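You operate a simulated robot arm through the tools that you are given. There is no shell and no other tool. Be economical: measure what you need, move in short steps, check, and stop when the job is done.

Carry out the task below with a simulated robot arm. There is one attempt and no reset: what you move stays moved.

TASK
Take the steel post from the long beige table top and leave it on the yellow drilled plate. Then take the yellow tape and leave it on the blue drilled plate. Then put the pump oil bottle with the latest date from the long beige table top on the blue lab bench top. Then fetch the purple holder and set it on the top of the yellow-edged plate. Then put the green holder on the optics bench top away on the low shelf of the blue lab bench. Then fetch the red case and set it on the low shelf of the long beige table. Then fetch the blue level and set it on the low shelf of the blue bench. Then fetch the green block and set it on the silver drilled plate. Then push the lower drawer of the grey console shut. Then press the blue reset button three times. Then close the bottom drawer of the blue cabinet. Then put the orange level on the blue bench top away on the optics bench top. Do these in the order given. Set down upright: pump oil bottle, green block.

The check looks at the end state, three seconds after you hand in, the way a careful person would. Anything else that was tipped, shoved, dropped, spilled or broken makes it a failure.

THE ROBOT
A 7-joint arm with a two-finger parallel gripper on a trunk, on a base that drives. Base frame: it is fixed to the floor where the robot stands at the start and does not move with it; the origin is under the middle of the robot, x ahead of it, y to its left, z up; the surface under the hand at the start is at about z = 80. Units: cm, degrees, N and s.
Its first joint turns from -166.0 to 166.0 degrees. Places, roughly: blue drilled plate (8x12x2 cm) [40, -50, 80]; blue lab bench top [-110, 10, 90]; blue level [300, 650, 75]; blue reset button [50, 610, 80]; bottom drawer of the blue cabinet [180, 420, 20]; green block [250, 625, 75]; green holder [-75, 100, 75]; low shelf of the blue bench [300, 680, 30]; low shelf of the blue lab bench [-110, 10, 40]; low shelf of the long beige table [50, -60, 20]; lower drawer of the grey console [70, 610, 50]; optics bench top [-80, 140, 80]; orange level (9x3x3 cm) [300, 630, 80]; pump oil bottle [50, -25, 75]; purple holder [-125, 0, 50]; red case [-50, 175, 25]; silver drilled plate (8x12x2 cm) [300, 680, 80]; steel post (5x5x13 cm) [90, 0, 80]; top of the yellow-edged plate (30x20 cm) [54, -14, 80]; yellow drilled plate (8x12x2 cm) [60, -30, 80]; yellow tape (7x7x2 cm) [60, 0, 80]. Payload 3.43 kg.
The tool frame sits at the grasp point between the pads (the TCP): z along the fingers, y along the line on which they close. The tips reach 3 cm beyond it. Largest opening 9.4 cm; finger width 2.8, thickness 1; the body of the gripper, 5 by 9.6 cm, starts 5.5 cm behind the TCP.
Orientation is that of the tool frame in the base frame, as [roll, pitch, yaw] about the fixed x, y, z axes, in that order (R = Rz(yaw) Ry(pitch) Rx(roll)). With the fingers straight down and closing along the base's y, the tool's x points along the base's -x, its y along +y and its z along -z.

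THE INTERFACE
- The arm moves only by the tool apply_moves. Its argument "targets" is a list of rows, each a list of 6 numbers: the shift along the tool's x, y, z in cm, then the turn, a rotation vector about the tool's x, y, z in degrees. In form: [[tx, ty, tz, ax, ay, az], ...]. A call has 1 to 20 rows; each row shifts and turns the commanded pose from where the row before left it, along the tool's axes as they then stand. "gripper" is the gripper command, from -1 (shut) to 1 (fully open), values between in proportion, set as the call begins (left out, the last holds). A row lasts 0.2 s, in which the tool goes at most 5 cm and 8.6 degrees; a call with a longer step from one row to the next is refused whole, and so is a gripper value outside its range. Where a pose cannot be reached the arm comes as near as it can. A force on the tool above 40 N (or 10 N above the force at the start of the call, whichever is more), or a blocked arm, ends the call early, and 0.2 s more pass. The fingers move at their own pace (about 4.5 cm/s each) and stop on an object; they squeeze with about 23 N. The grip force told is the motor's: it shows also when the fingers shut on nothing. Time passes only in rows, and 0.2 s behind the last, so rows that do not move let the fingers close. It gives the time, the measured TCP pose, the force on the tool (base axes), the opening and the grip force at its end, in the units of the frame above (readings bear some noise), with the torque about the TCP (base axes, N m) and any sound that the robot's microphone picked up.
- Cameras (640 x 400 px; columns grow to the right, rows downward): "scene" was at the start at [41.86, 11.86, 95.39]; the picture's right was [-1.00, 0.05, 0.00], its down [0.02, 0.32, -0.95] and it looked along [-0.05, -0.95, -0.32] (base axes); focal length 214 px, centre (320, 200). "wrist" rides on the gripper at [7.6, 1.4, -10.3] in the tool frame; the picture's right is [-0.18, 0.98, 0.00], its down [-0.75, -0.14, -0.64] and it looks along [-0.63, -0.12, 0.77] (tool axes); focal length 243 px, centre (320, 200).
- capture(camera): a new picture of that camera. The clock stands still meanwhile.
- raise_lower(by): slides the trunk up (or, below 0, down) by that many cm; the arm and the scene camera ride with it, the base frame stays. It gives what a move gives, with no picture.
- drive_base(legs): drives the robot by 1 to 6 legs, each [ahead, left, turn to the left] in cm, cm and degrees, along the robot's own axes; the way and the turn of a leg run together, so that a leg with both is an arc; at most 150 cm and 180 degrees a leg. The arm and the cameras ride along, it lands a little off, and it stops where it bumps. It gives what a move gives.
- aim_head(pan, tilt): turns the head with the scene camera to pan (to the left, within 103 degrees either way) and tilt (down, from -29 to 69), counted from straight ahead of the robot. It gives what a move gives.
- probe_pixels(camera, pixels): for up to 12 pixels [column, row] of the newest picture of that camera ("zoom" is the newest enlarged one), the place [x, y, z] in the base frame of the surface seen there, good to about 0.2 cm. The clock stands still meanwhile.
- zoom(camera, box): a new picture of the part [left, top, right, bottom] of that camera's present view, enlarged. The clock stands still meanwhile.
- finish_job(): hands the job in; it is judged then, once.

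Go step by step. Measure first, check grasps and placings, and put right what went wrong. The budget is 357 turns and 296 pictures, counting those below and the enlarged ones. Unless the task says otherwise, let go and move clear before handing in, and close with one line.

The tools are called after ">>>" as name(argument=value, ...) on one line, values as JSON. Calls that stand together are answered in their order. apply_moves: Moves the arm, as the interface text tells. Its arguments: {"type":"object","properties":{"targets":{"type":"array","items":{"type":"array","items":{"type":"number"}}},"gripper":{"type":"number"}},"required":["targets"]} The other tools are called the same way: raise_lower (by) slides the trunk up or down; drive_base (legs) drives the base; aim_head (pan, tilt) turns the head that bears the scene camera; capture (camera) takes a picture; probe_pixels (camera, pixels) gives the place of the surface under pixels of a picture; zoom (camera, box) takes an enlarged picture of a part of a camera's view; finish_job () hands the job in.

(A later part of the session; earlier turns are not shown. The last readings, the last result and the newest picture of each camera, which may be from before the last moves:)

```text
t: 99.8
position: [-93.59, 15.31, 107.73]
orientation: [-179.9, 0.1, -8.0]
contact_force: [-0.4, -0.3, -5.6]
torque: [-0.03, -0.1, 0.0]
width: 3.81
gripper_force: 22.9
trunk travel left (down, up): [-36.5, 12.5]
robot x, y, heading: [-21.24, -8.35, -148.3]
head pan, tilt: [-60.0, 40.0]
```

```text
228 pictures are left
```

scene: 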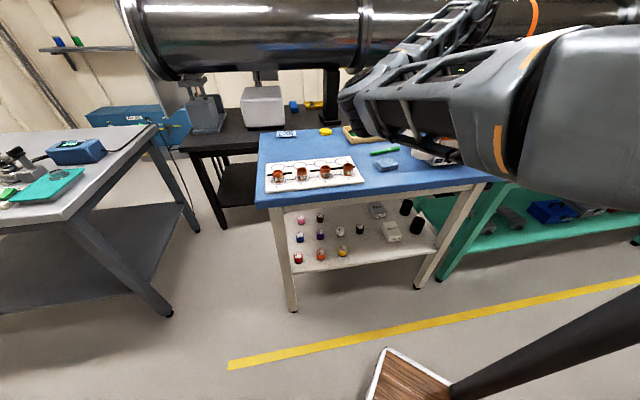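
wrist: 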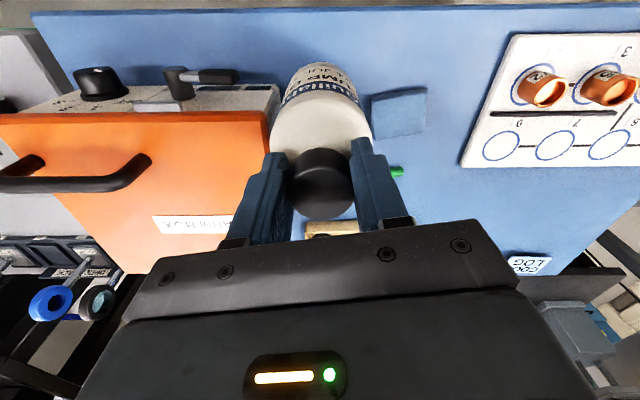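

The bottle hangs between box and eraser. I'll lower to contact.

>>> apply_moves(targets=[[0, 0, 2.5, 0, 0, 0], [0, 0, 2, 0, 0, 0], [0, 0, 0.7, 0, 0, 0], [0, 0, 0, 0, 0, 0]])

>>> capture(camera="wrist")

```text
t: 100.8
position: [-93.67, 15.21, 102.59]
orientation: [179.9, 0.1, -8.0]
contact_force: [-0.1, -0.3, -3.7]
torque: [-0.02, -0.02, -0.02]
width: 3.81
gripper_force: 23.3
trunk travel left (down, up): [-36.5, 12.5]
robot x, y, heading: [-21.3, -8.21, -148.2]
head pan, tilt: [-60.0, 40.0]
```

```text
227 pictures are left
```

wrist: 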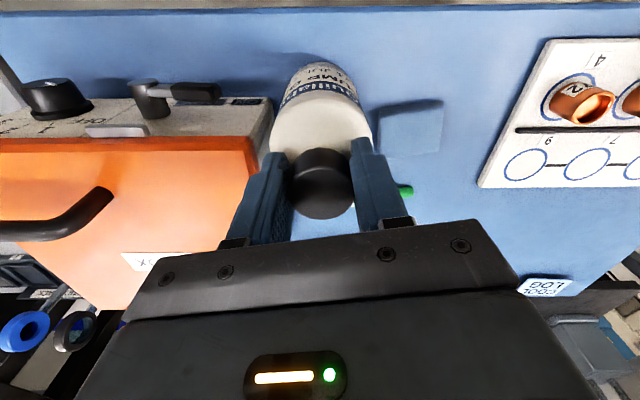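

>>> apply_moves(targets=[[0, 0, 0.25, 0, 0, 0], [0, 0, 0.2, 0, 0, 0], [0, 0, 0.2, 0, 0, 0], [0, 0, 0, 0, 0, 0]])

```text
t: 101.8
position: [-93.6, 15.24, 102.12]
orientation: [-179.9, 0.3, -8.0]
contact_force: [-5.8, 2.4, 22.1]
torque: [0.13, 0.22, -0.07]
width: 3.77
gripper_force: 22.9
trunk travel left (down, up): [-36.5, 12.5]
robot x, y, heading: [-21.21, -8.05, -148.0]
head pan, tilt: [-60.0, 40.0]
```

Contact is made (22 N). I'll ease off, open partly and rise.

>>> apply_moves(targets=[[0, 0, -0.15, 0, 0, 0], [0, 0, 0, 0, 0, 0]])

>>> apply_moves(targets=[[0, 0, 0, 0, 0, 0], [0, 0, 0, 0, 0, 0], [0, 0, 0, 0, 0, 0], [0, 0, 0, 0, 0, 0]], gripper=0.3)

>>> apply_moves(targets=[[0, 0, -2, 0, 0, 0], [0, 0, -3, 0, 0, 0], [0, 0, -4, 0, 0, 0], [0, 0, -4, 0, 0, 0], [0, 0, -4, 0, 0, 0]])

>>> capture(camera="wrist")

>>> capture(camera="scene")

```text
t: 102.4
position: [-93.53, 15.27, 101.9]
orientation: [180.0, 0.2, -8.0]
contact_force: [-6.8, 3.6, 17.0]
torque: [0.49, 0.41, 0.07]
width: 3.77
gripper_force: 22.7
trunk travel left (down, up): [-36.5, 12.5]
robot x, y, heading: [-21.24, -8.24, -148.2]
head pan, tilt: [-60.0, 40.0]
```

```text
t: 103.4
position: [-93.61, 15.23, 101.9]
orientation: [179.9, 0.1, -8.1]
contact_force: [-0.4, 0.3, 0.1]
torque: [0.0, 0.03, 0.01]
width: 6.12
gripper_force: 0.1
trunk travel left (down, up): [-36.5, 12.5]
robot x, y, heading: [-21.37, -8.44, -148.1]
head pan, tilt: [-60.0, 40.0]
```

```text
t: 104.6
position: [-93.72, 15.34, 118.98]
orientation: [180.0, -0.1, -8.1]
contact_force: [-0.8, 0.1, -1.0]
torque: [0.01, -0.01, 0.03]
width: 6.13
gripper_force: 0.1
trunk travel left (down, up): [-36.5, 12.5]
robot x, y, heading: [-21.22, -8.49, -148.1]
head pan, tilt: [-60.0, 40.0]
```

```text
226 pictures are left
```

wrist: 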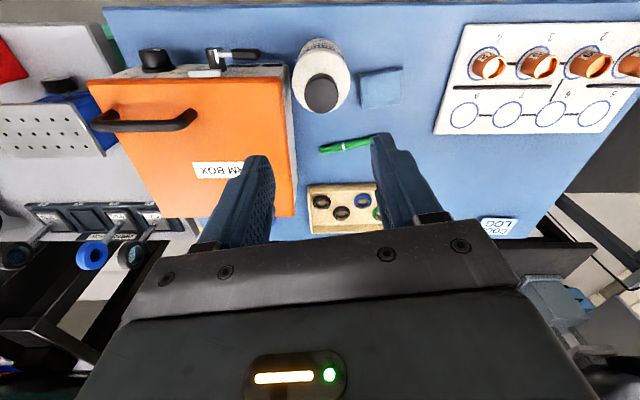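

```text
225 pictures are left
```

scene: 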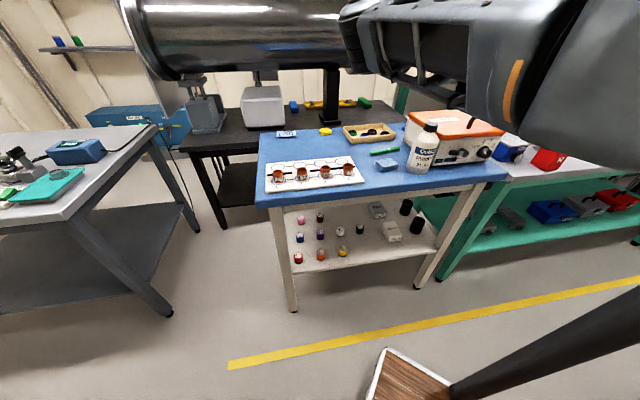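

Bottle stands upright on the bench. Next is the purple holder on its low shelf, so I'll zoom in on it.

>>> zoom(camera="scene", box=[270, 190, 430, 290])

>>> probe_pixels(camera="scene", pixels=[[320, 233], [320, 236], [299, 237], [320, 217], [301, 220], [320, 255], [298, 257], [340, 231], [359, 229], [342, 251], [330, 245], [342, 206]])

```text
4.00 times, centred on (350, 240) of scene
```

zoom: 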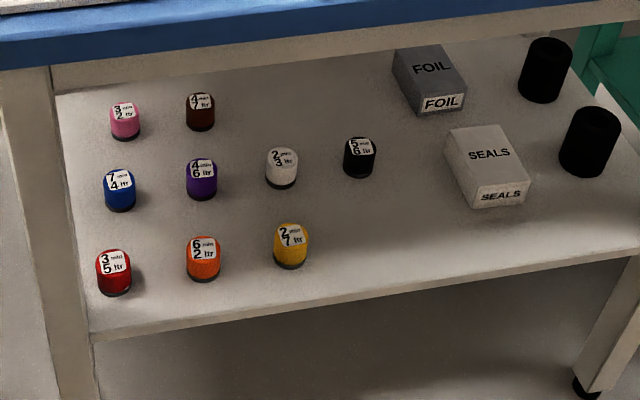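

```text
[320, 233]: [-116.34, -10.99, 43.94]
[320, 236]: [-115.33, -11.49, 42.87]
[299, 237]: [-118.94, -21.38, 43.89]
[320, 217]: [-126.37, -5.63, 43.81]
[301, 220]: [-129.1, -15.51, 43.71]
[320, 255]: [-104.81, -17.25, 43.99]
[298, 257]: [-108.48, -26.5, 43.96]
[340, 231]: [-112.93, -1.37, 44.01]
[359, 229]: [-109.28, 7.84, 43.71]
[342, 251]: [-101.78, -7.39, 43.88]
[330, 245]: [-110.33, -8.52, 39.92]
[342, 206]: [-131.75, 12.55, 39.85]
```

Purple holder (marked 4/6) stands at about (-116.8,-11.2) on the shelf (z 39.9). It needs a slanted reach under the bench top with the camera on the upper side of the hand. I'll retract, shift the base, then try flipping the hand yaw by 180°.

>>> apply_moves(targets=[[3.7, 0.67, 0, 0, 0, 0], [3.7, 0.67, 0, 0, 0, 0], [3.7, 0.67, 0, 0, 0, 0], [3.7, 0.67, 0, 0, 0, 0]])

>>> drive_base(legs=[[18.8, 15.4, 0]])

>>> apply_moves(targets=[[0, 0, 0, 0, 0, -8.5], [0, 0, 0, 0, 0, -8.5], [0, 0, 0, 0, 0, -8.5], [0, 0, 0, 0, 0, -8.5], [0, 0, 0, 0, 0, -8.5], [0, 0, 0, 0, 0, -8.5], [0, 0, 0, 0, 0, -8.5], [0, 0, 0, 0, 0, -8.5], [0, 0, 0, 0, 0, -8.5], [0, 0, 0, 0, 0, -8.5]])

```text
t: 105.6
position: [-79.09, 10.52, 118.84]
orientation: [179.9, 0.0, -8.0]
contact_force: [-0.6, 0.1, -0.5]
torque: [-0.01, 0.01, 0.02]
width: 6.14
gripper_force: 0.1
trunk travel left (down, up): [-36.5, 12.5]
robot x, y, heading: [-21.83, -8.57, -148.3]
head pan, tilt: [-60.0, 40.0]
```

```text
t: 107.4
position: [-87.13, -12.43, 118.71]
orientation: [179.9, 0.0, -8.1]
contact_force: [-0.5, -0.4, 0.3]
torque: [0.0, 0.01, 0.01]
width: 6.1
gripper_force: 0.1
trunk travel left (down, up): [-36.5, 12.5]
robot x, y, heading: [-29.6, -31.1, -148.9]
head pan, tilt: [-60.0, 40.0]
```

```text
t: 109.6
position: [-88.77, -12.58, 117.41]
orientation: [177.1, -1.0, 76.8]
contact_force: [-0.7, -0.3, -0.6]
torque: [-0.01, -0.08, -0.03]
width: 6.1
gripper_force: 0.1
out of reach, approached as far as the arm can: row 10
trunk travel left (down, up): [-36.5, 12.5]
robot x, y, heading: [-29.22, -31.5, -148.2]
head pan, tilt: [-60.0, 40.0]
```

Limit is near here in that direction, so I'll rotate the other way.

>>> apply_moves(targets=[[0, 0, 0, 0, 0, 8.5], [0, 0, 0, 0, 0, 8.5], [0, 0, 0, 0, 0, 8.5], [0, 0, 0, 0, 0, 8.5], [0, 0, 0, 0, 0, 8.5], [0, 0, 0, 0, 0, 8.5], [0, 0, 0, 0, 0, 8.5], [0, 0, 0, 0, 0, 8.5], [0, 0, 0, 0, 0, 8.5], [0, 0, 0, 0, 0, 8.5], [0, 0, 0, 0, 0, 8.5], [0, 0, 0, 0, 0, 8.5], [0, 0, 0, 0, 0, 8.5], [0, 0, 0, 0, 0, 8.5], [0, 0, 0, 0, 0, 8.5], [0, 0, 0, 0, 0, 8.5], [0, 0, 0, 0, 0, 8.5], [0, 0, 0, 0, 0, 8.5], [0, 0, 0, 0, 0, 8.5], [0, 0, 0, 0, 0, 8.5]])

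>>> apply_moves(targets=[[0, 0, 0, 0, 0, 8.5], [0, 0, 0, 0, 0, 8.5], [0, 0, 0, 0, 0, 8.5], [0, 0, 0, 0, 0, 8.5], [0, 0, 0, 0, 0, 8.5], [0, 0, 0, 0, 0, 8.5], [0, 0, 0, 0, 0, 8.5], [0, 0, 0, 0, 0, 8.5], [0, 0, 0, 0, 0, 8.5], [0, 0, 0, 0, 0, 8.5]])

```text
t: 113.8
position: [-88.92, -12.48, 118.93]
orientation: [179.9, -0.1, -93.4]
contact_force: [0.3, 0.8, 1.0]
torque: [0.0, -0.01, 0.01]
width: 6.09
gripper_force: 0.1
trunk travel left (down, up): [-36.5, 12.5]
robot x, y, heading: [-29.46, -31.48, -148.2]
head pan, tilt: [-60.0, 40.0]
```

```text
t: 116.0
position: [-88.96, -12.48, 118.74]
orientation: [180.0, -0.2, -178.3]
contact_force: [0.0, -0.1, 0.5]
torque: [0.0, -0.02, 0.03]
width: 6.13
gripper_force: 0.1
trunk travel left (down, up): [-36.5, 12.5]
robot x, y, heading: [-29.3, -31.04, -148.6]
head pan, tilt: [-60.0, 40.0]
```

The flip works in this direction. I'll finish the yaw to 167 and tilt the tool up by 55° so that it points 35° below horizontal.

>>> apply_moves(targets=[[-2, 0, 0, 0, 0, 7.3], [-2, 0, 0, 0, 0, 7.3], [0, 0, 0, 0, 7.9, 0], [0, 0, 0, 0, 7.9, 0], [0, 0, 0, 0, 7.9, 0], [0, 0, 0, 0, 7.9, 0], [0, 0, 0, 0, 7.9, 0], [0, 0, 0, 0, 7.9, 0], [0, 0, 0, 0, 7.6, 0], [0, 0, 0, 0, 0, 0]])

>>> capture(camera="wrist")

>>> capture(camera="scene")

```text
t: 118.2
position: [-84.9, -12.58, 118.96]
orientation: [180.0, -55.1, 167.2]
contact_force: [-0.6, 0.0, -0.9]
torque: [-0.01, -0.05, -0.01]
width: 6.1
gripper_force: 0.1
trunk travel left (down, up): [-36.5, 12.5]
robot x, y, heading: [-29.46, -31.74, -148.5]
head pan, tilt: [-60.0, 40.0]
```

```text
223 pictures are left
```

wrist: 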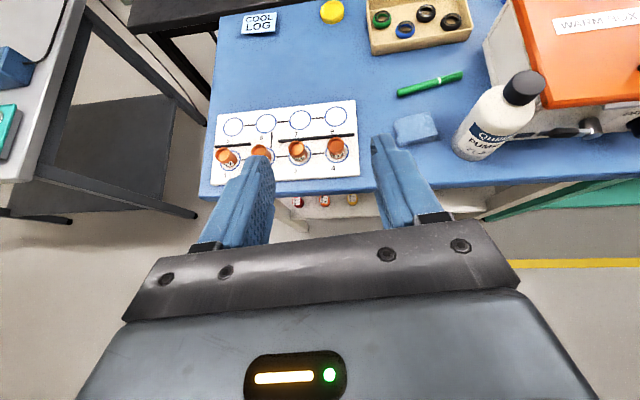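

```text
222 pictures are left
```

scene: 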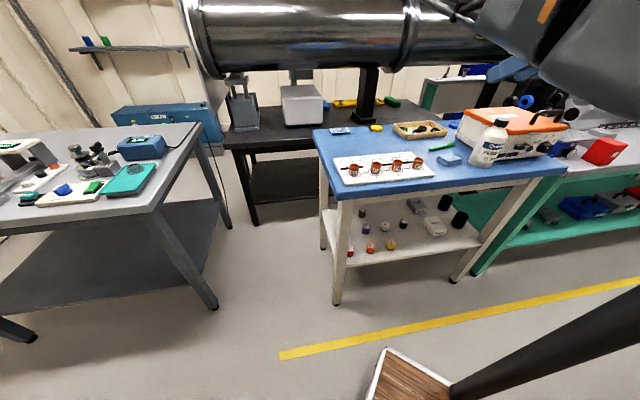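

The camera is now above the hand, as wanted. I'll retract 10 cm, align sideways with the purple holder and lower the trunk.

>>> apply_moves(targets=[[-1.9, -1.9, -2.73, 0, 0, 0], [-1.9, -1.9, -2.73, 0, 0, 0], [-1.9, -2, -2.73, 0, 0, 0], [0, 0, 0, 0, 0, 0]], gripper=0.5)

>>> raise_lower(by=-36)

>>> capture(camera="scene")

>>> capture(camera="wrist")

```text
t: 119.2
position: [-77.76, -15.97, 119.61]
orientation: [-178.9, -54.2, 167.1]
contact_force: [-0.3, -0.3, 0.3]
torque: [0.0, -0.01, 0.01]
width: 7.04
gripper_force: 0.1
out of reach, approached as far as the arm can: row 2, 3
trunk travel left (down, up): [-36.5, 12.5]
robot x, y, heading: [-29.45, -31.39, -148.3]
head pan, tilt: [-60.0, 40.0]
```

```text
t: 122.7
position: [-77.56, -15.87, 83.57]
orientation: [-178.7, -54.2, 166.7]
contact_force: [-0.1, 0.8, 0.3]
torque: [-0.02, 0.04, 0.01]
width: 7.01
gripper_force: 0.0
trunk travel left (down, up): [-0.5, 48.5]
robot x, y, heading: [-29.61, -31.33, -148.5]
head pan, tilt: [-60.0, 40.0]
```

```text
221 pictures are left
```

scene: 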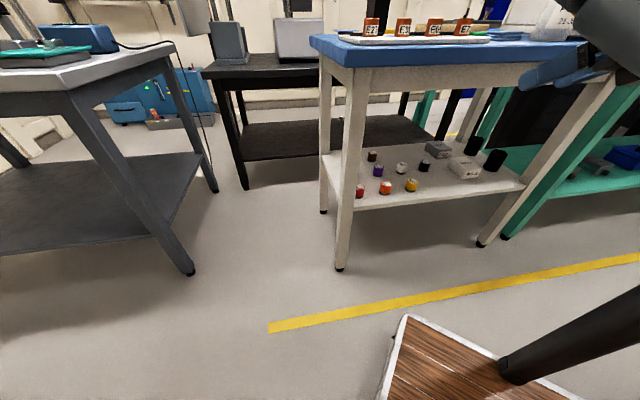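

```text
220 pictures are left
```

wrist: 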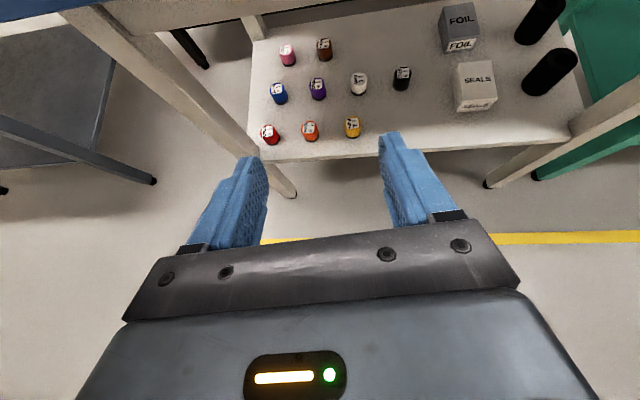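

Good view of the shelf and the purple holder at (318,88). I'll lower the arm in front of the bench, shifting toward the holder's line.

>>> apply_moves(targets=[[-3.28, -0.7, 2.3, 0, 0, 0], [-3.28, -0.7, 2.3, 0, 0, 0], [-3.28, -0.7, 2.3, 0, 0, 0], [-3.28, -0.7, 2.3, 0, 0, 0], [-3.28, -0.7, 2.3, 0, 0, 0], [-3.28, -0.5, 2.3, 0, 0, 0], [0, 0, 0, 0, 0, 0]])

>>> capture(camera="wrist")

```text
t: 124.3
position: [-78.85, -17.45, 60.02]
orientation: [-179.9, -55.0, 167.1]
contact_force: [-0.3, -0.2, 0.2]
torque: [0.0, 0.01, 0.0]
width: 7.03
gripper_force: 0.1
out of reach, approached as far as the arm can: row 1, 2
trunk travel left (down, up): [-0.5, 48.5]
robot x, y, heading: [-29.39, -31.76, -148.3]
head pan, tilt: [-60.0, 40.0]
```

```text
219 pictures are left
```

wrist: 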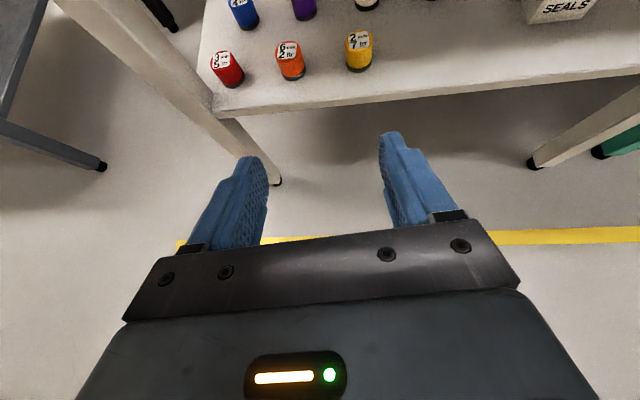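

I'll descend to z≈49.5, then move in about half way and look.

>>> apply_moves(targets=[[-2.87, -0.8, 2.0, 0, 0, 0], [-2.87, -0.8, 2.0, 0, 0, 0], [-2.87, -0.8, 2.0, 0, 0, 0], [2.2, 0, 3.15, 0, 0, 0], [2.2, 0, 3.15, 0, 0, 0], [2.2, 0, 3.15, 0, 0, 0], [2.2, 0, 3.15, 0, 0, 0], [2.2, 0, 3.15, 0, 0, 0], [0, 0, 0, 0, 0, 0]])

>>> capture(camera="wrist")

>>> capture(camera="scene")

```text
t: 126.3
position: [-98.11, -15.54, 49.73]
orientation: [-179.8, -55.0, 167.3]
contact_force: [-0.5, -1.0, -0.4]
torque: [0.0, 0.01, 0.0]
width: 7.03
gripper_force: 0.1
trunk travel left (down, up): [-0.5, 48.5]
robot x, y, heading: [-29.68, -31.37, -148.4]
head pan, tilt: [-60.0, 40.0]
```

```text
218 pictures are left
```

wrist: 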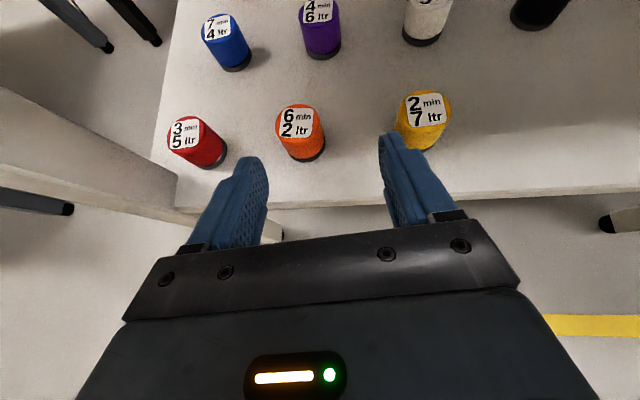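

```text
217 pictures are left
```

scene: 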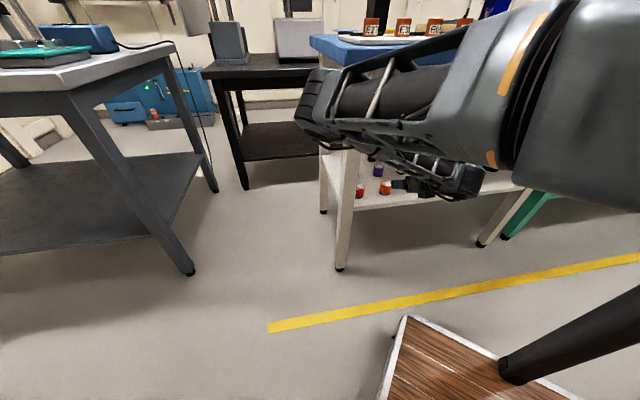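

The elbow is out to the left near the bench's corner leg, so I'll probe its place relative to the bench.

>>> probe_pixels(camera="scene", pixels=[[305, 110], [320, 85], [345, 150], [400, 165], [460, 180], [390, 90], [330, 140], [480, 170], [346, 185], [420, 150], [340, 55]])

>>> zoom(camera="scene", box=[280, 20, 540, 220])

>>> probe_pixels(camera="wrist", pixels=[[320, 20], [318, 12], [322, 50], [293, 118], [418, 105], [225, 28], [300, 150], [290, 200]])

```text
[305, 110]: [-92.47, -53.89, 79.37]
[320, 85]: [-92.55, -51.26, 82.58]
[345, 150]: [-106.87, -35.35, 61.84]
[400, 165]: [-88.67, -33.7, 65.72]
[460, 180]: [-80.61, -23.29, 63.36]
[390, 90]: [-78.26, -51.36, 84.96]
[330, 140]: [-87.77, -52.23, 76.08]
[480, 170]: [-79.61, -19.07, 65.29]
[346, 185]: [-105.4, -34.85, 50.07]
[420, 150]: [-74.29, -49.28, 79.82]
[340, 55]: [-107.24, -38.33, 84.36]
```

```text
2.00 times, centred on (410, 120) of scene
```

zoom: 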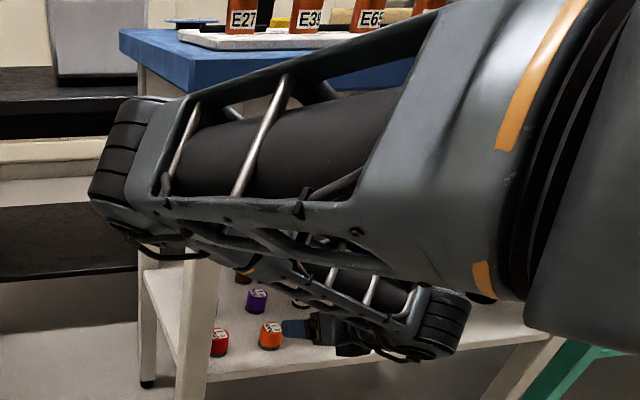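

```text
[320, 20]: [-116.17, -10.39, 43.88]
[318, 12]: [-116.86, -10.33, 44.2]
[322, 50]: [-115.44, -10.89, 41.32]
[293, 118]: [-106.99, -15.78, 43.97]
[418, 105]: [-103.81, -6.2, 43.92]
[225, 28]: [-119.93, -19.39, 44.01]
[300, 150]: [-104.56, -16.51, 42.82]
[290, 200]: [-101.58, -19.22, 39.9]
```

The elbow would hit the bench leg if I go on. A more stretched arm from farther back and to the right is better, so I'll check the base platform's footprint before backing off.

>>> probe_pixels(camera="scene", pixels=[[406, 317], [392, 380], [500, 372], [560, 385], [408, 345]])

>>> aim_head(pan=60, tilt=60)

>>> capture(camera="scene")

```text
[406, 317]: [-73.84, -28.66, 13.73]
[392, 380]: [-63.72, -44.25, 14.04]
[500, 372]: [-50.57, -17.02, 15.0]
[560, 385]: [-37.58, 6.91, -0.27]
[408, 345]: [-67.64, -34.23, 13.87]
```

```text
t: 128.3
position: [-98.13, -15.49, 49.77]
orientation: [-179.7, -55.0, 167.2]
contact_force: [0.9, -0.2, 0.4]
torque: [0.03, -0.02, 0.0]
width: 7.03
gripper_force: 0.1
trunk travel left (down, up): [-0.5, 48.5]
robot x, y, heading: [-29.24, -31.08, -148.5]
head pan, tilt: [60.0, 60.0]
```

```text
215 pictures are left
```

scene: 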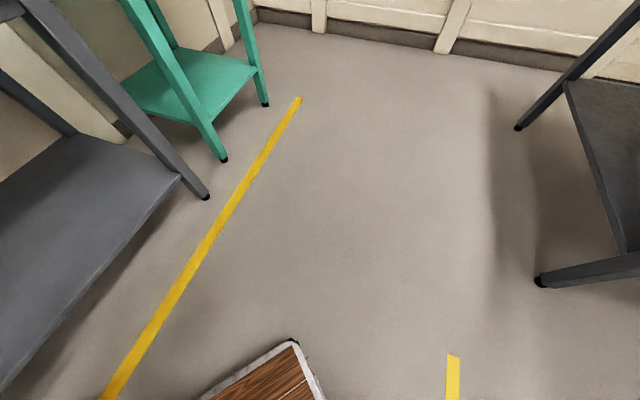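

I'll probe the table's shelf front edge and legs to see how far back the platform may go.

>>> probe_pixels(camera="scene", pixels=[[180, 178], [100, 285], [205, 195], [225, 210], [10, 380], [295, 345], [222, 158]])

```text
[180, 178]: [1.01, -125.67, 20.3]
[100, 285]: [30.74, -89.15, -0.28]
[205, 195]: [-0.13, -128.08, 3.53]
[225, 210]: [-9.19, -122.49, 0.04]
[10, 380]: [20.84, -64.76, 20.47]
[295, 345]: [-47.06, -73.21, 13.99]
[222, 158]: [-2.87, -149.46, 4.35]
```

Target base spot is about (-12.4,-9.5), which leaves room at the table. I'll withdraw straight out, then shift right.

>>> drive_base(legs=[[-8.3, 8.1, 0], [-17.6, -17.9, 0]])

>>> aim_head(pan=-60, tilt=40)

>>> apply_moves(targets=[[0, -4, 0, 0, 0, 0], [0, -4, 0, 0, 0, 0], [0, -4, 0, 0, 0, 0], [0, -4, 0, 0, 0, 0], [0, -4, 0, 0, 0, 0], [0, -4, 0, 0, 0, 0], [0, 0, 0, 0, 0, 0]])

>>> capture(camera="scene")

>>> capture(camera="wrist")

```text
t: 129.7
position: [-88.28, -18.0, 49.68]
orientation: [-179.8, -55.1, 167.2]
contact_force: [0.2, -0.2, 0.6]
torque: [-0.04, 0.01, -0.03]
width: 7.05
gripper_force: 0.2
trunk travel left (down, up): [-0.5, 48.5]
robot x, y, heading: [-19.65, -33.64, -148.3]
head pan, tilt: [60.0, 60.0]
stopped in leg 1: the robot was blocked; the commanded pose is now the measured one
```

```text
t: 131.7
position: [-88.34, -17.93, 49.76]
orientation: [-179.8, -55.0, 167.1]
contact_force: [-0.5, 0.9, -1.1]
torque: [-0.03, 0.02, -0.01]
width: 7.06
gripper_force: 0.0
trunk travel left (down, up): [-0.5, 48.5]
robot x, y, heading: [-19.5, -34.3, -148.1]
head pan, tilt: [-60.0, 40.0]
```

```text
t: 133.3
position: [-93.65, -41.64, 49.7]
orientation: [-179.8, -55.0, 167.1]
contact_force: [0.1, -0.6, -0.3]
torque: [0.0, -0.01, -0.03]
width: 7.04
gripper_force: 0.1
trunk travel left (down, up): [-0.5, 48.5]
robot x, y, heading: [-19.5, -33.85, -148.4]
head pan, tilt: [-60.0, 40.0]
```

```text
214 pictures are left
```

scene: 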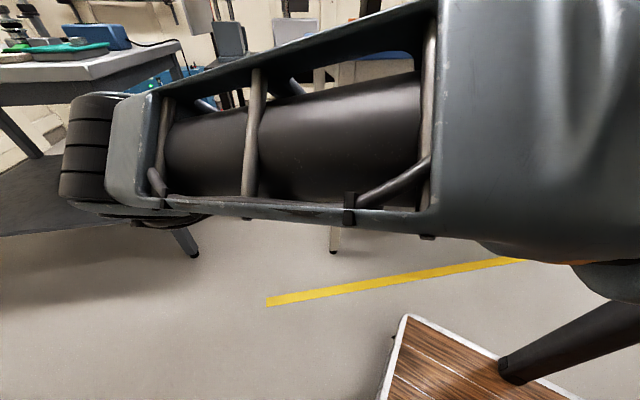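

```text
213 pictures are left
```

wrist: 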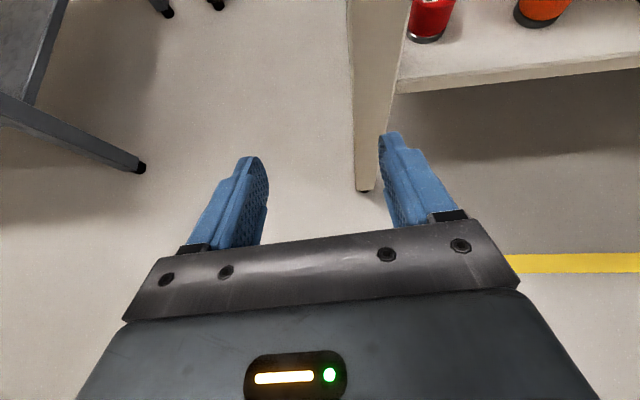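

The base bumped something behind it (probably the long table) and stopped, and the arm then moved left near the bench leg. I'll move the arm back right, shift the base parallel to the table, and turn left 18° so its rear clears.

>>> apply_moves(targets=[[-1, 0, -1.5, 0, 0, 0], [0, 4, 0, 0, 0, 0], [0, 4, 0, 0, 0, 0], [0, 4, 0, 0, 0, 0], [0, 4, 0, 0, 0, 0], [0, 4, 0, 0, 0, 0], [0, 4, 0, 0, 0, 0], [0, 0, 0, 0, 0, 0]])

>>> drive_base(legs=[[-16, -18.5, 0]])

```text
t: 135.1
position: [-86.37, -18.46, 49.6]
orientation: [-179.8, -55.0, 167.2]
contact_force: [-0.1, 0.5, -0.5]
torque: [0.02, 0.0, 0.02]
width: 7.05
gripper_force: 0.1
trunk travel left (down, up): [-0.5, 48.5]
robot x, y, heading: [-19.99, -33.6, -148.2]
head pan, tilt: [-60.0, 40.0]
```

```text
t: 136.9
position: [-82.32, 5.71, 49.74]
orientation: [-179.7, -55.1, 167.1]
contact_force: [0.0, -0.4, -0.3]
torque: [0.0, -0.02, 0.01]
width: 7.04
gripper_force: 0.2
trunk travel left (down, up): [-0.5, 48.5]
robot x, y, heading: [-15.63, -9.66, -148.6]
head pan, tilt: [-60.0, 40.0]
```

The base is now at (-15.6,-9.7), where the geometry works without turning. I'll slide the hand left to the holder's line and check the elbow.

>>> apply_moves(targets=[[0, -4, 0, 0, 0, 0], [0, -4, 0, 0, 0, 0], [0, -4, 0, 0, 0, 0], [0, -4, 0, 0, 0, 0], [0, -4, 0, 0, 0, 0], [0, -4, 0, 0, 0, 0], [0, 0, 0, 0, 0, 0]])

>>> capture(camera="scene")

>>> capture(camera="wrist")

```text
t: 138.5
position: [-87.81, -17.57, 49.75]
orientation: [-179.9, -54.9, 167.1]
contact_force: [-0.7, -0.4, 0.1]
torque: [-0.01, 0.05, 0.02]
width: 7.04
gripper_force: 0.2
trunk travel left (down, up): [-0.5, 48.5]
robot x, y, heading: [-15.46, -9.31, -148.4]
head pan, tilt: [-60.0, 40.0]
```

```text
212 pictures are left
```

scene: 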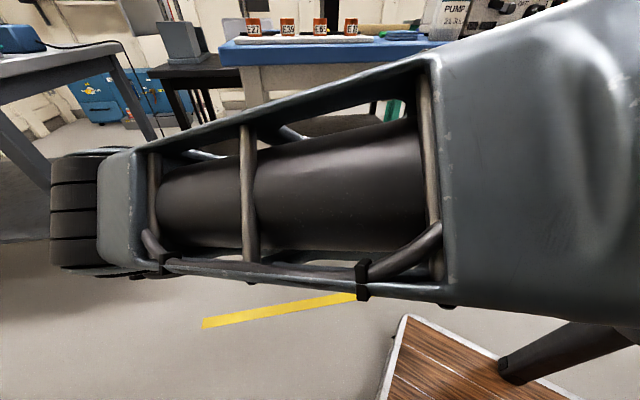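

```text
211 pictures are left
```

wrist: 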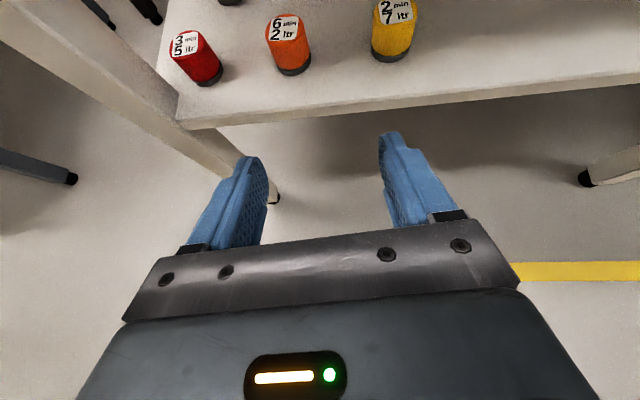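

I'll probe the elbow, then move in gradually.

>>> probe_pixels(camera="scene", pixels=[[75, 200], [115, 170], [120, 250], [300, 100], [400, 200]])

>>> apply_moves(targets=[[2.2, 0, 3.15, 0, 0, 0], [2.2, 0, 3.15, 0, 0, 0], [2.2, 0, 3.15, 0, 0, 0], [2.2, 0, 3.15, 0, 0, 0], [0, 0, 0, 0, 0, 0]])

>>> capture(camera="scene")

>>> capture(camera="wrist")

```text
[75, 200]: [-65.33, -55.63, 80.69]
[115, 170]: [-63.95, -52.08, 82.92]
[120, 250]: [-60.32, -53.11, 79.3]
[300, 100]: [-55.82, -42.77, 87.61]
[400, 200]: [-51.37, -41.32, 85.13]
```

```text
t: 139.7
position: [-102.64, -14.02, 49.66]
orientation: [-179.9, -55.0, 167.1]
contact_force: [0.3, -0.2, 0.8]
torque: [-0.01, -0.01, -0.02]
width: 7.06
gripper_force: 0.2
trunk travel left (down, up): [-0.5, 48.5]
robot x, y, heading: [-15.85, -9.84, -148.4]
head pan, tilt: [-60.0, 40.0]
```

```text
210 pictures are left
```

scene: 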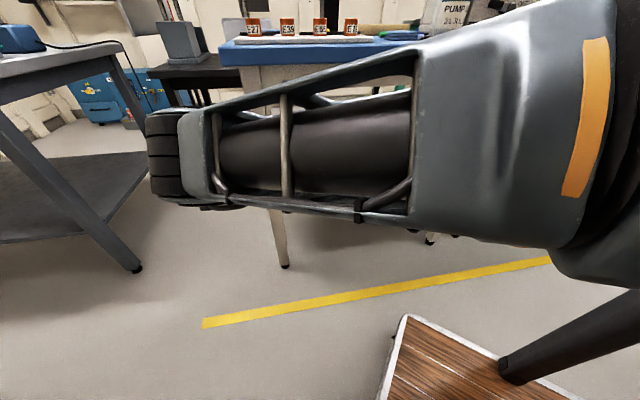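

```text
209 pictures are left
```

wrist: 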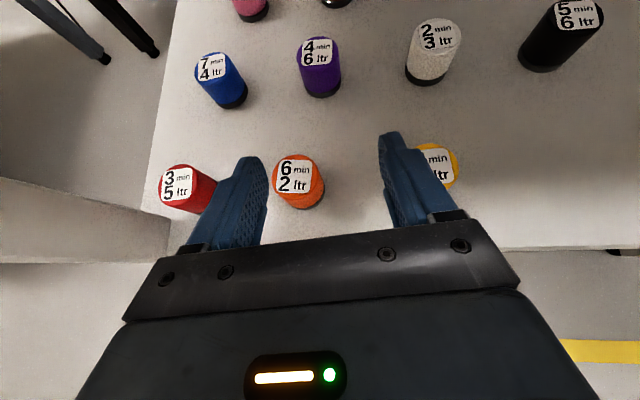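

Going well: purple is at (320,65) and the elbow is well in front of the bench. I'll probe the purple holder precisely.

>>> probe_pixels(camera="wrist", pixels=[[318, 52], [303, 60], [335, 50], [322, 75], [322, 92], [298, 175], [435, 35], [211, 68]])

>>> probe_pixels(camera="scene", pixels=[[165, 160], [195, 120], [230, 195], [280, 215], [290, 75]])

```text
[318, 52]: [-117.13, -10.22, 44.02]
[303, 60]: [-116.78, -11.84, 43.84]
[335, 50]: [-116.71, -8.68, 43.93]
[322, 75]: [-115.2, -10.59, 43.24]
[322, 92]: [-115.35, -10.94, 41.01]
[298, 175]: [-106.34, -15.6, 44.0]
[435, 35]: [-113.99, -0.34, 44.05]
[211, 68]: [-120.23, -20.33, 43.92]
```

```text
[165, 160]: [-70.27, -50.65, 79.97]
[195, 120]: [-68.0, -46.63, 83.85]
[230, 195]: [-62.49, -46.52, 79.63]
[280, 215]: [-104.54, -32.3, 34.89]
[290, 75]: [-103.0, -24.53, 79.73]
```

Purple centre is ≈(-117.0,-10.3), top 44. I'll move in above it.

>>> apply_moves(targets=[[2.14, 0.1, 3.05, 0, 0, 0], [2.14, 0.1, 3.05, 0, 0, 0], [2.14, 0.1, 3.05, 0, 0, 0], [2.14, 0.1, 3.05, 0, 0, 0], [0, 0, 0, 0, 0, 0]])

>>> capture(camera="wrist")

>>> capture(camera="scene")

```text
t: 140.9
position: [-117.28, -10.37, 49.73]
orientation: [-179.8, -55.1, 167.1]
contact_force: [-0.2, -0.2, -0.6]
torque: [0.0, 0.03, 0.04]
width: 7.06
gripper_force: 0.0
trunk travel left (down, up): [-0.5, 48.5]
robot x, y, heading: [-15.89, -9.55, -148.5]
head pan, tilt: [-60.0, 40.0]
```

```text
208 pictures are left
```

wrist: 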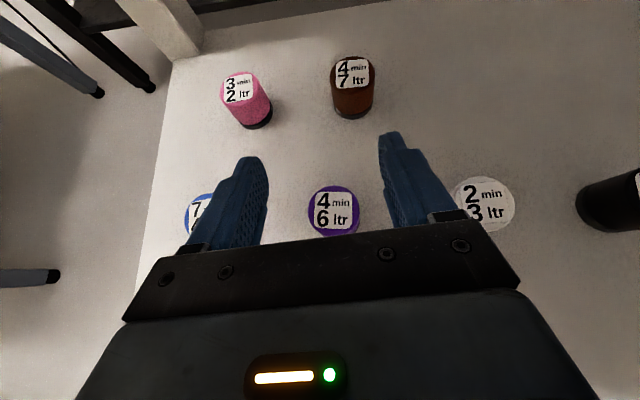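

```text
207 pictures are left
```

scene: 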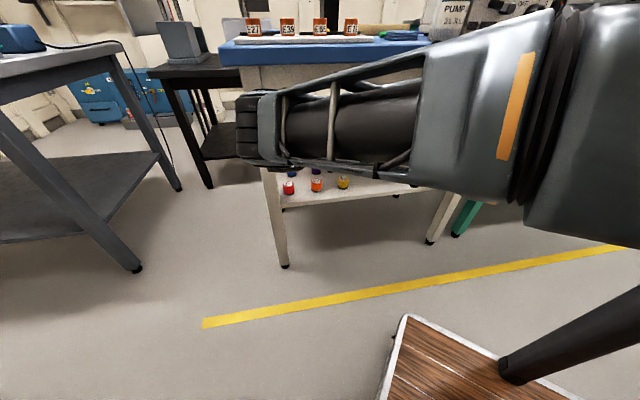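

The holder is slightly right of centre, so I'll shift 0.6 and descend.

>>> apply_moves(targets=[[-1.75, 0.3, 1.22, 0, 0, 0], [-1.75, 0.3, 1.22, 0, 0, 0], [-1.5, 0, 1.05, 0, 0, 0], [0, 0, 0, 0, 0, 0]])

>>> capture(camera="wrist")

```text
t: 141.9
position: [-117.17, -10.06, 43.66]
orientation: [-179.8, -55.0, 167.1]
contact_force: [-0.4, 0.3, 0.0]
torque: [0.0, 0.02, 0.0]
width: 7.06
gripper_force: 0.0
trunk travel left (down, up): [-0.5, 48.5]
robot x, y, heading: [-15.52, -9.91, -148.6]
head pan, tilt: [-60.0, 40.0]
```

```text
206 pictures are left
```

wrist: 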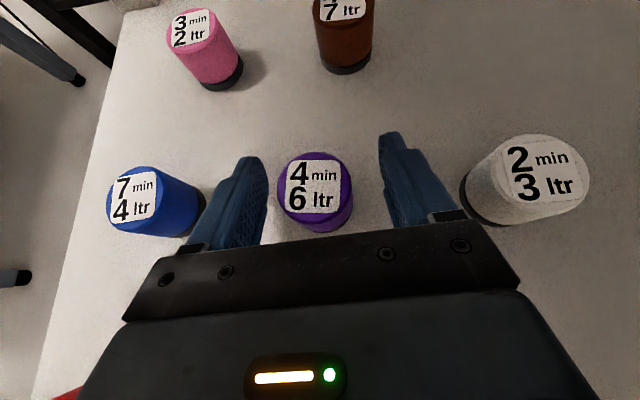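

Holder is centred between the fingers. A small further descent, then close and lift a little.

>>> apply_moves(targets=[[-0.4, 0, 0.2, 0, 0, 0], [0, 0, 0, 0, 0, 0]])

>>> apply_moves(targets=[[0, 0, 0, 0, 0, 0], [0, 0, 0, 0, 0, 0], [0, 0, 0, 0, 0, 0], [0, 0, 0, 0, 0, 0]], gripper=-1)

>>> apply_moves(targets=[[1.6, 0, -1.2, 0, 0, 0], [1.6, 0, -1.2, 0, 0, 0], [1.6, 0, -1.2, 0, 0, 0], [1.6, 0, -1.2, 0, 0, 0], [0, 0, 0, 0, 0, 0]])

>>> capture(camera="wrist")

```text
t: 142.5
position: [-116.95, -9.96, 43.22]
orientation: [-179.8, -55.1, 167.1]
contact_force: [-0.5, 0.1, 0.7]
torque: [0.01, -0.04, -0.04]
width: 7.03
gripper_force: 0.0
trunk travel left (down, up): [-0.5, 48.5]
robot x, y, heading: [-15.71, -9.59, -148.3]
head pan, tilt: [-60.0, 40.0]
```

```text
t: 143.5
position: [-116.97, -10.05, 43.25]
orientation: [-179.8, -55.1, 167.1]
contact_force: [-0.7, -1.5, 0.8]
torque: [-0.02, 0.02, 0.0]
width: 4.1
gripper_force: 22.9
trunk travel left (down, up): [-0.5, 48.5]
robot x, y, heading: [-15.63, -9.76, -148.5]
head pan, tilt: [-60.0, 40.0]
```

```text
t: 144.7
position: [-116.7, -10.05, 51.09]
orientation: [-179.8, -54.9, 167.0]
contact_force: [0.2, -0.2, -1.6]
torque: [-0.01, -0.02, 0.04]
width: 4.14
gripper_force: 23.3
trunk travel left (down, up): [-0.5, 48.5]
robot x, y, heading: [-15.22, -9.84, -148.6]
head pan, tilt: [-60.0, 40.0]
```

```text
205 pictures are left
```

wrist: 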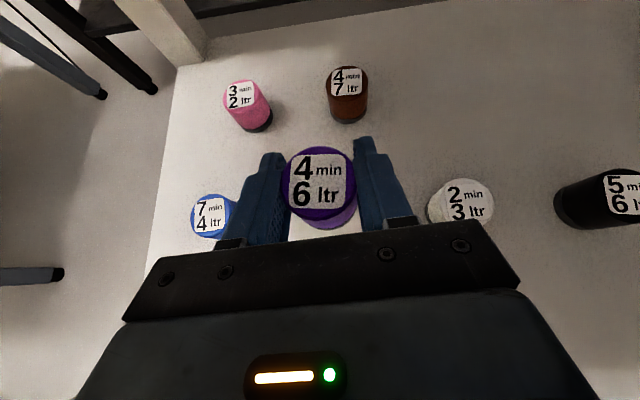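

Purple held (4.1 cm). I'll withdraw straight out.

>>> apply_moves(targets=[[-2.1, 0, -3.2, 0, 0, 0], [-2.2, 0, -3.15, 0, 0, 0], [-2.2, 0, -3.15, 0, 0, 0], [-2.2, 0, -3.15, 0, 0, 0], [-2.2, 0, -3.15, 0, 0, 0], [-2.2, 0, -3.15, 0, 0, 0], [-2.2, 0, -3.15, 0, 0, 0], [-2.2, 0, -3.15, 0, 0, 0], [-2.2, 0, -3.15, 0, 0, 0], [0, 0, 0, 0, 0, 0]])

>>> capture(camera="wrist")

```text
t: 146.9
position: [-83.03, -17.6, 51.24]
orientation: [-179.8, -55.1, 167.0]
contact_force: [-0.5, -0.1, -0.9]
torque: [0.01, -0.01, -0.01]
width: 4.08
gripper_force: 22.8
trunk travel left (down, up): [-0.5, 48.5]
robot x, y, heading: [-15.82, -9.65, -148.2]
head pan, tilt: [-60.0, 40.0]
```

```text
204 pictures are left
```

wrist: 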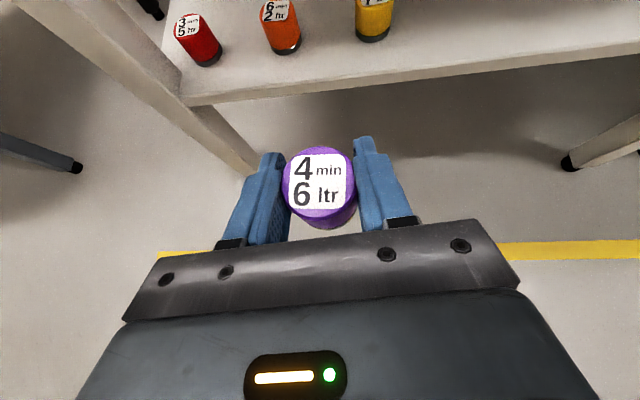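

The holder is out. I'll raise the trunk and arm, move the base to mid-aisle and turn left in two legs to face the long table.

>>> raise_lower(by=45)

>>> apply_moves(targets=[[3.28, 0, -2.3, 0, 0, 0], [3.28, 0, -2.3, 0, 0, 0], [3.28, 0, -2.3, 0, 0, 0]])

>>> drive_base(legs=[[8.5, -8.4, 0], [0, 0, 95], [0, 0, 95]])

>>> aim_head(pan=-70, tilt=40)

>>> capture(camera="scene")

>>> capture(camera="wrist")

```text
refused: 45 is not a number from -40 to 40
```

```text
t: 147.7
position: [-83.77, -17.44, 63.04]
orientation: [-179.8, -55.1, 167.2]
contact_force: [-0.7, 0.2, -1.0]
torque: [0.01, -0.01, 0.0]
width: 4.1
gripper_force: 23.0
out of reach, approached as far as the arm can: row 3
trunk travel left (down, up): [-0.5, 48.5]
robot x, y, heading: [-15.78, -9.68, -148.3]
head pan, tilt: [-60.0, 40.0]
```

```text
t: 152.3
position: [-30.23, -75.58, 63.05]
orientation: [178.9, -55.1, -110.6]
contact_force: [0.1, 0.1, -1.0]
torque: [-0.03, 0.03, 0.0]
width: 4.07
gripper_force: 22.4
trunk travel left (down, up): [-0.5, 48.5]
robot x, y, heading: [-29.09, -7.86, -63.7]
head pan, tilt: [-60.0, 40.0]
stopped in leg 2: the robot was blocked; the commanded pose is now the measured one
```

```text
t: 153.1
position: [-30.27, -75.47, 63.17]
orientation: [179.0, -55.1, -110.6]
contact_force: [0.9, -0.3, -0.1]
torque: [-0.01, -0.01, 0.03]
width: 4.04
gripper_force: 23.3
trunk travel left (down, up): [-0.5, 48.5]
robot x, y, heading: [-28.7, -7.91, -63.7]
head pan, tilt: [-70.0, 40.0]
```

```text
203 pictures are left
```

scene: 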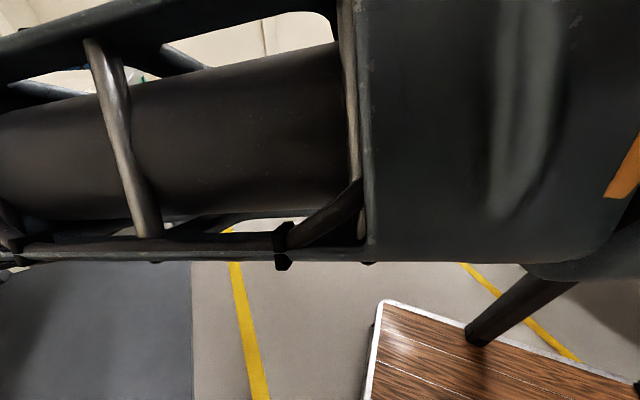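

```text
202 pictures are left
```

wrist: 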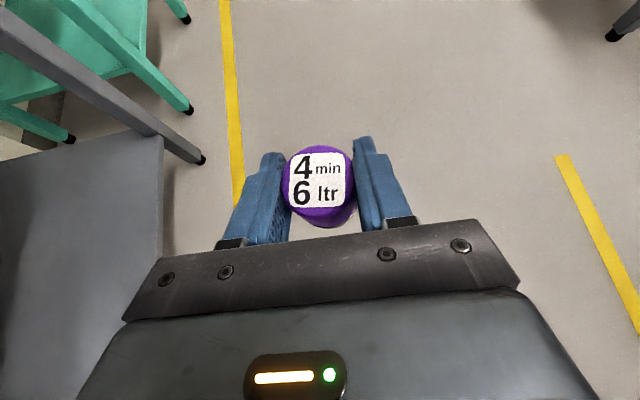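

The trunk raise was refused (limit 40), and the low elbow blocked the turn, apparently against the long table's edge. I'll turn back a few degrees first, then raise.

>>> drive_base(legs=[[0, 0, -12]])

>>> raise_lower(by=40)

>>> capture(camera="scene")

```text
t: 154.2
position: [-44.16, -73.82, 63.09]
orientation: [178.9, -55.1, -122.7]
contact_force: [-0.3, 1.2, -1.1]
torque: [-0.01, 0.02, 0.05]
width: 4.05
gripper_force: 22.9
trunk travel left (down, up): [-0.5, 48.5]
robot x, y, heading: [-28.69, -7.96, -75.7]
head pan, tilt: [-70.0, 40.0]
```

```text
t: 158.1
position: [-44.17, -73.79, 103.25]
orientation: [178.9, -55.1, -122.7]
contact_force: [0.1, 0.3, -1.1]
torque: [-0.01, 0.02, -0.02]
width: 4.02
gripper_force: 22.2
trunk travel left (down, up): [-40.5, 8.5]
robot x, y, heading: [-28.71, -7.66, -76.0]
head pan, tilt: [-70.0, 40.0]
```

```text
201 pictures are left
```

scene: 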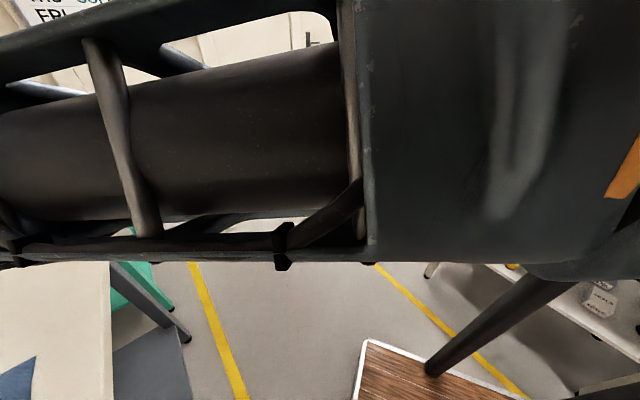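

Now high enough. I'll raise 8 more and turn left to bring the hand over toward the table, then check the table's items.

>>> raise_lower(by=8)

>>> drive_base(legs=[[0, 0, 60]])

>>> aim_head(pan=0, tilt=40)

>>> capture(camera="scene")

```text
t: 159.2
position: [-44.21, -73.83, 111.21]
orientation: [178.9, -55.0, -122.7]
contact_force: [0.2, -0.5, -0.4]
torque: [0.0, 0.0, 0.01]
width: 4.02
gripper_force: 22.8
trunk travel left (down, up): [-48.5, 0.5]
robot x, y, heading: [-28.81, -8.21, -75.8]
head pan, tilt: [-70.0, 40.0]
```

```text
t: 162.2
position: [19.95, -54.72, 111.09]
orientation: [178.9, -55.0, -63.3]
contact_force: [0.5, 0.3, -1.0]
torque: [-0.01, -0.02, 0.0]
width: 4.04
gripper_force: 22.6
trunk travel left (down, up): [-48.5, 0.5]
robot x, y, heading: [-28.53, -7.99, -16.6]
head pan, tilt: [-70.0, 40.0]
```

```text
t: 163.7
position: [19.95, -54.76, 111.24]
orientation: [178.9, -55.1, -63.3]
contact_force: [-0.2, -1.0, 0.1]
torque: [-0.01, -0.05, 0.01]
width: 4.07
gripper_force: 22.8
trunk travel left (down, up): [-48.5, 0.5]
robot x, y, heading: [-28.52, -8.0, -16.6]
head pan, tilt: [0.0, 40.0]
```

```text
200 pictures are left
```

scene: 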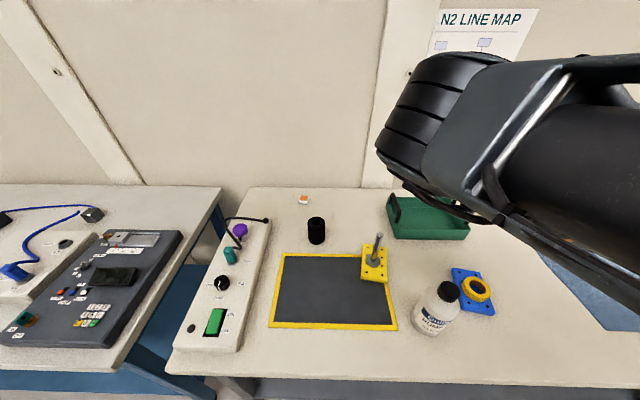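

Everything on the table still stands. I'll probe a few to see whether anything shifted.

>>> probe_pixels(camera="scene", pixels=[[271, 326], [396, 328], [286, 256], [374, 275], [432, 330], [477, 290], [330, 295], [316, 222], [440, 345]])

```text
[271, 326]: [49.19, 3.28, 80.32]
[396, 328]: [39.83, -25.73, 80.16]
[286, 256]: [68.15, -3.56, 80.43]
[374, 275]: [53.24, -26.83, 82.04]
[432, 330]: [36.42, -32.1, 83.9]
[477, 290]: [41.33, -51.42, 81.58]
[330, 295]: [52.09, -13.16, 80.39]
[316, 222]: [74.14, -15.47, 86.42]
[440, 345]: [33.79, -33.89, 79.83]
```

Positions agree within about a centimetre. I'll turn left 40° more so the mat is ahead of the hand.

>>> drive_base(legs=[[0, 0, 40]])

>>> aim_head(pan=-60, tilt=50)

>>> capture(camera="scene")

>>> capture(camera="wrist")

```text
t: 165.9
position: [38.53, -12.62, 111.17]
orientation: [178.9, -55.1, -23.4]
contact_force: [0.2, -0.4, -0.5]
torque: [-0.02, 0.01, -0.01]
width: 4.03
gripper_force: 22.5
trunk travel left (down, up): [-48.5, 0.5]
robot x, y, heading: [-29.0, -7.93, 23.2]
head pan, tilt: [0.0, 40.0]
```

```text
t: 167.2
position: [38.52, -12.64, 111.11]
orientation: [178.9, -55.1, -23.4]
contact_force: [-0.2, -0.3, -1.3]
torque: [-0.01, 0.02, -0.05]
width: 4.03
gripper_force: 23.0
trunk travel left (down, up): [-48.5, 0.5]
robot x, y, heading: [-28.8, -8.24, 23.2]
head pan, tilt: [-60.0, 50.0]
```

```text
199 pictures are left
```

scene: 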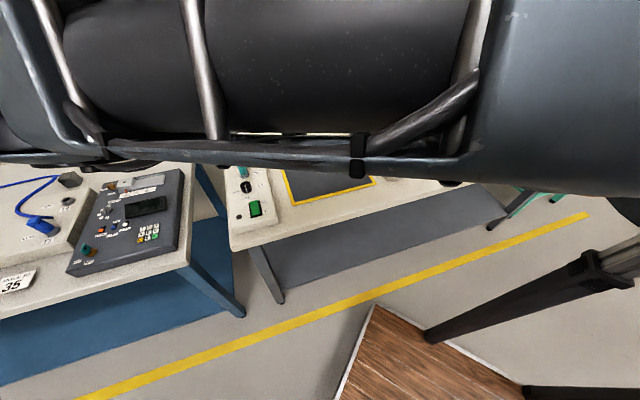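

```text
198 pictures are left
```

wrist: 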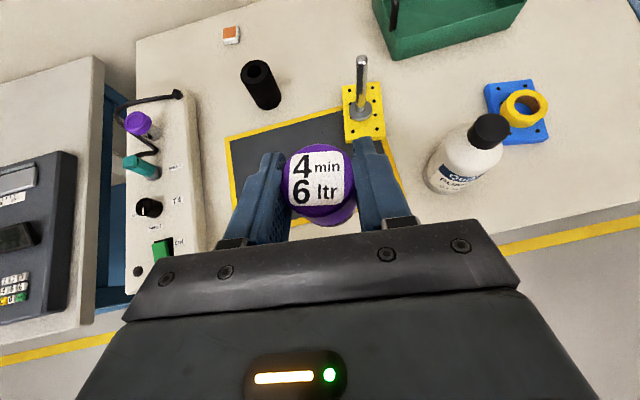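

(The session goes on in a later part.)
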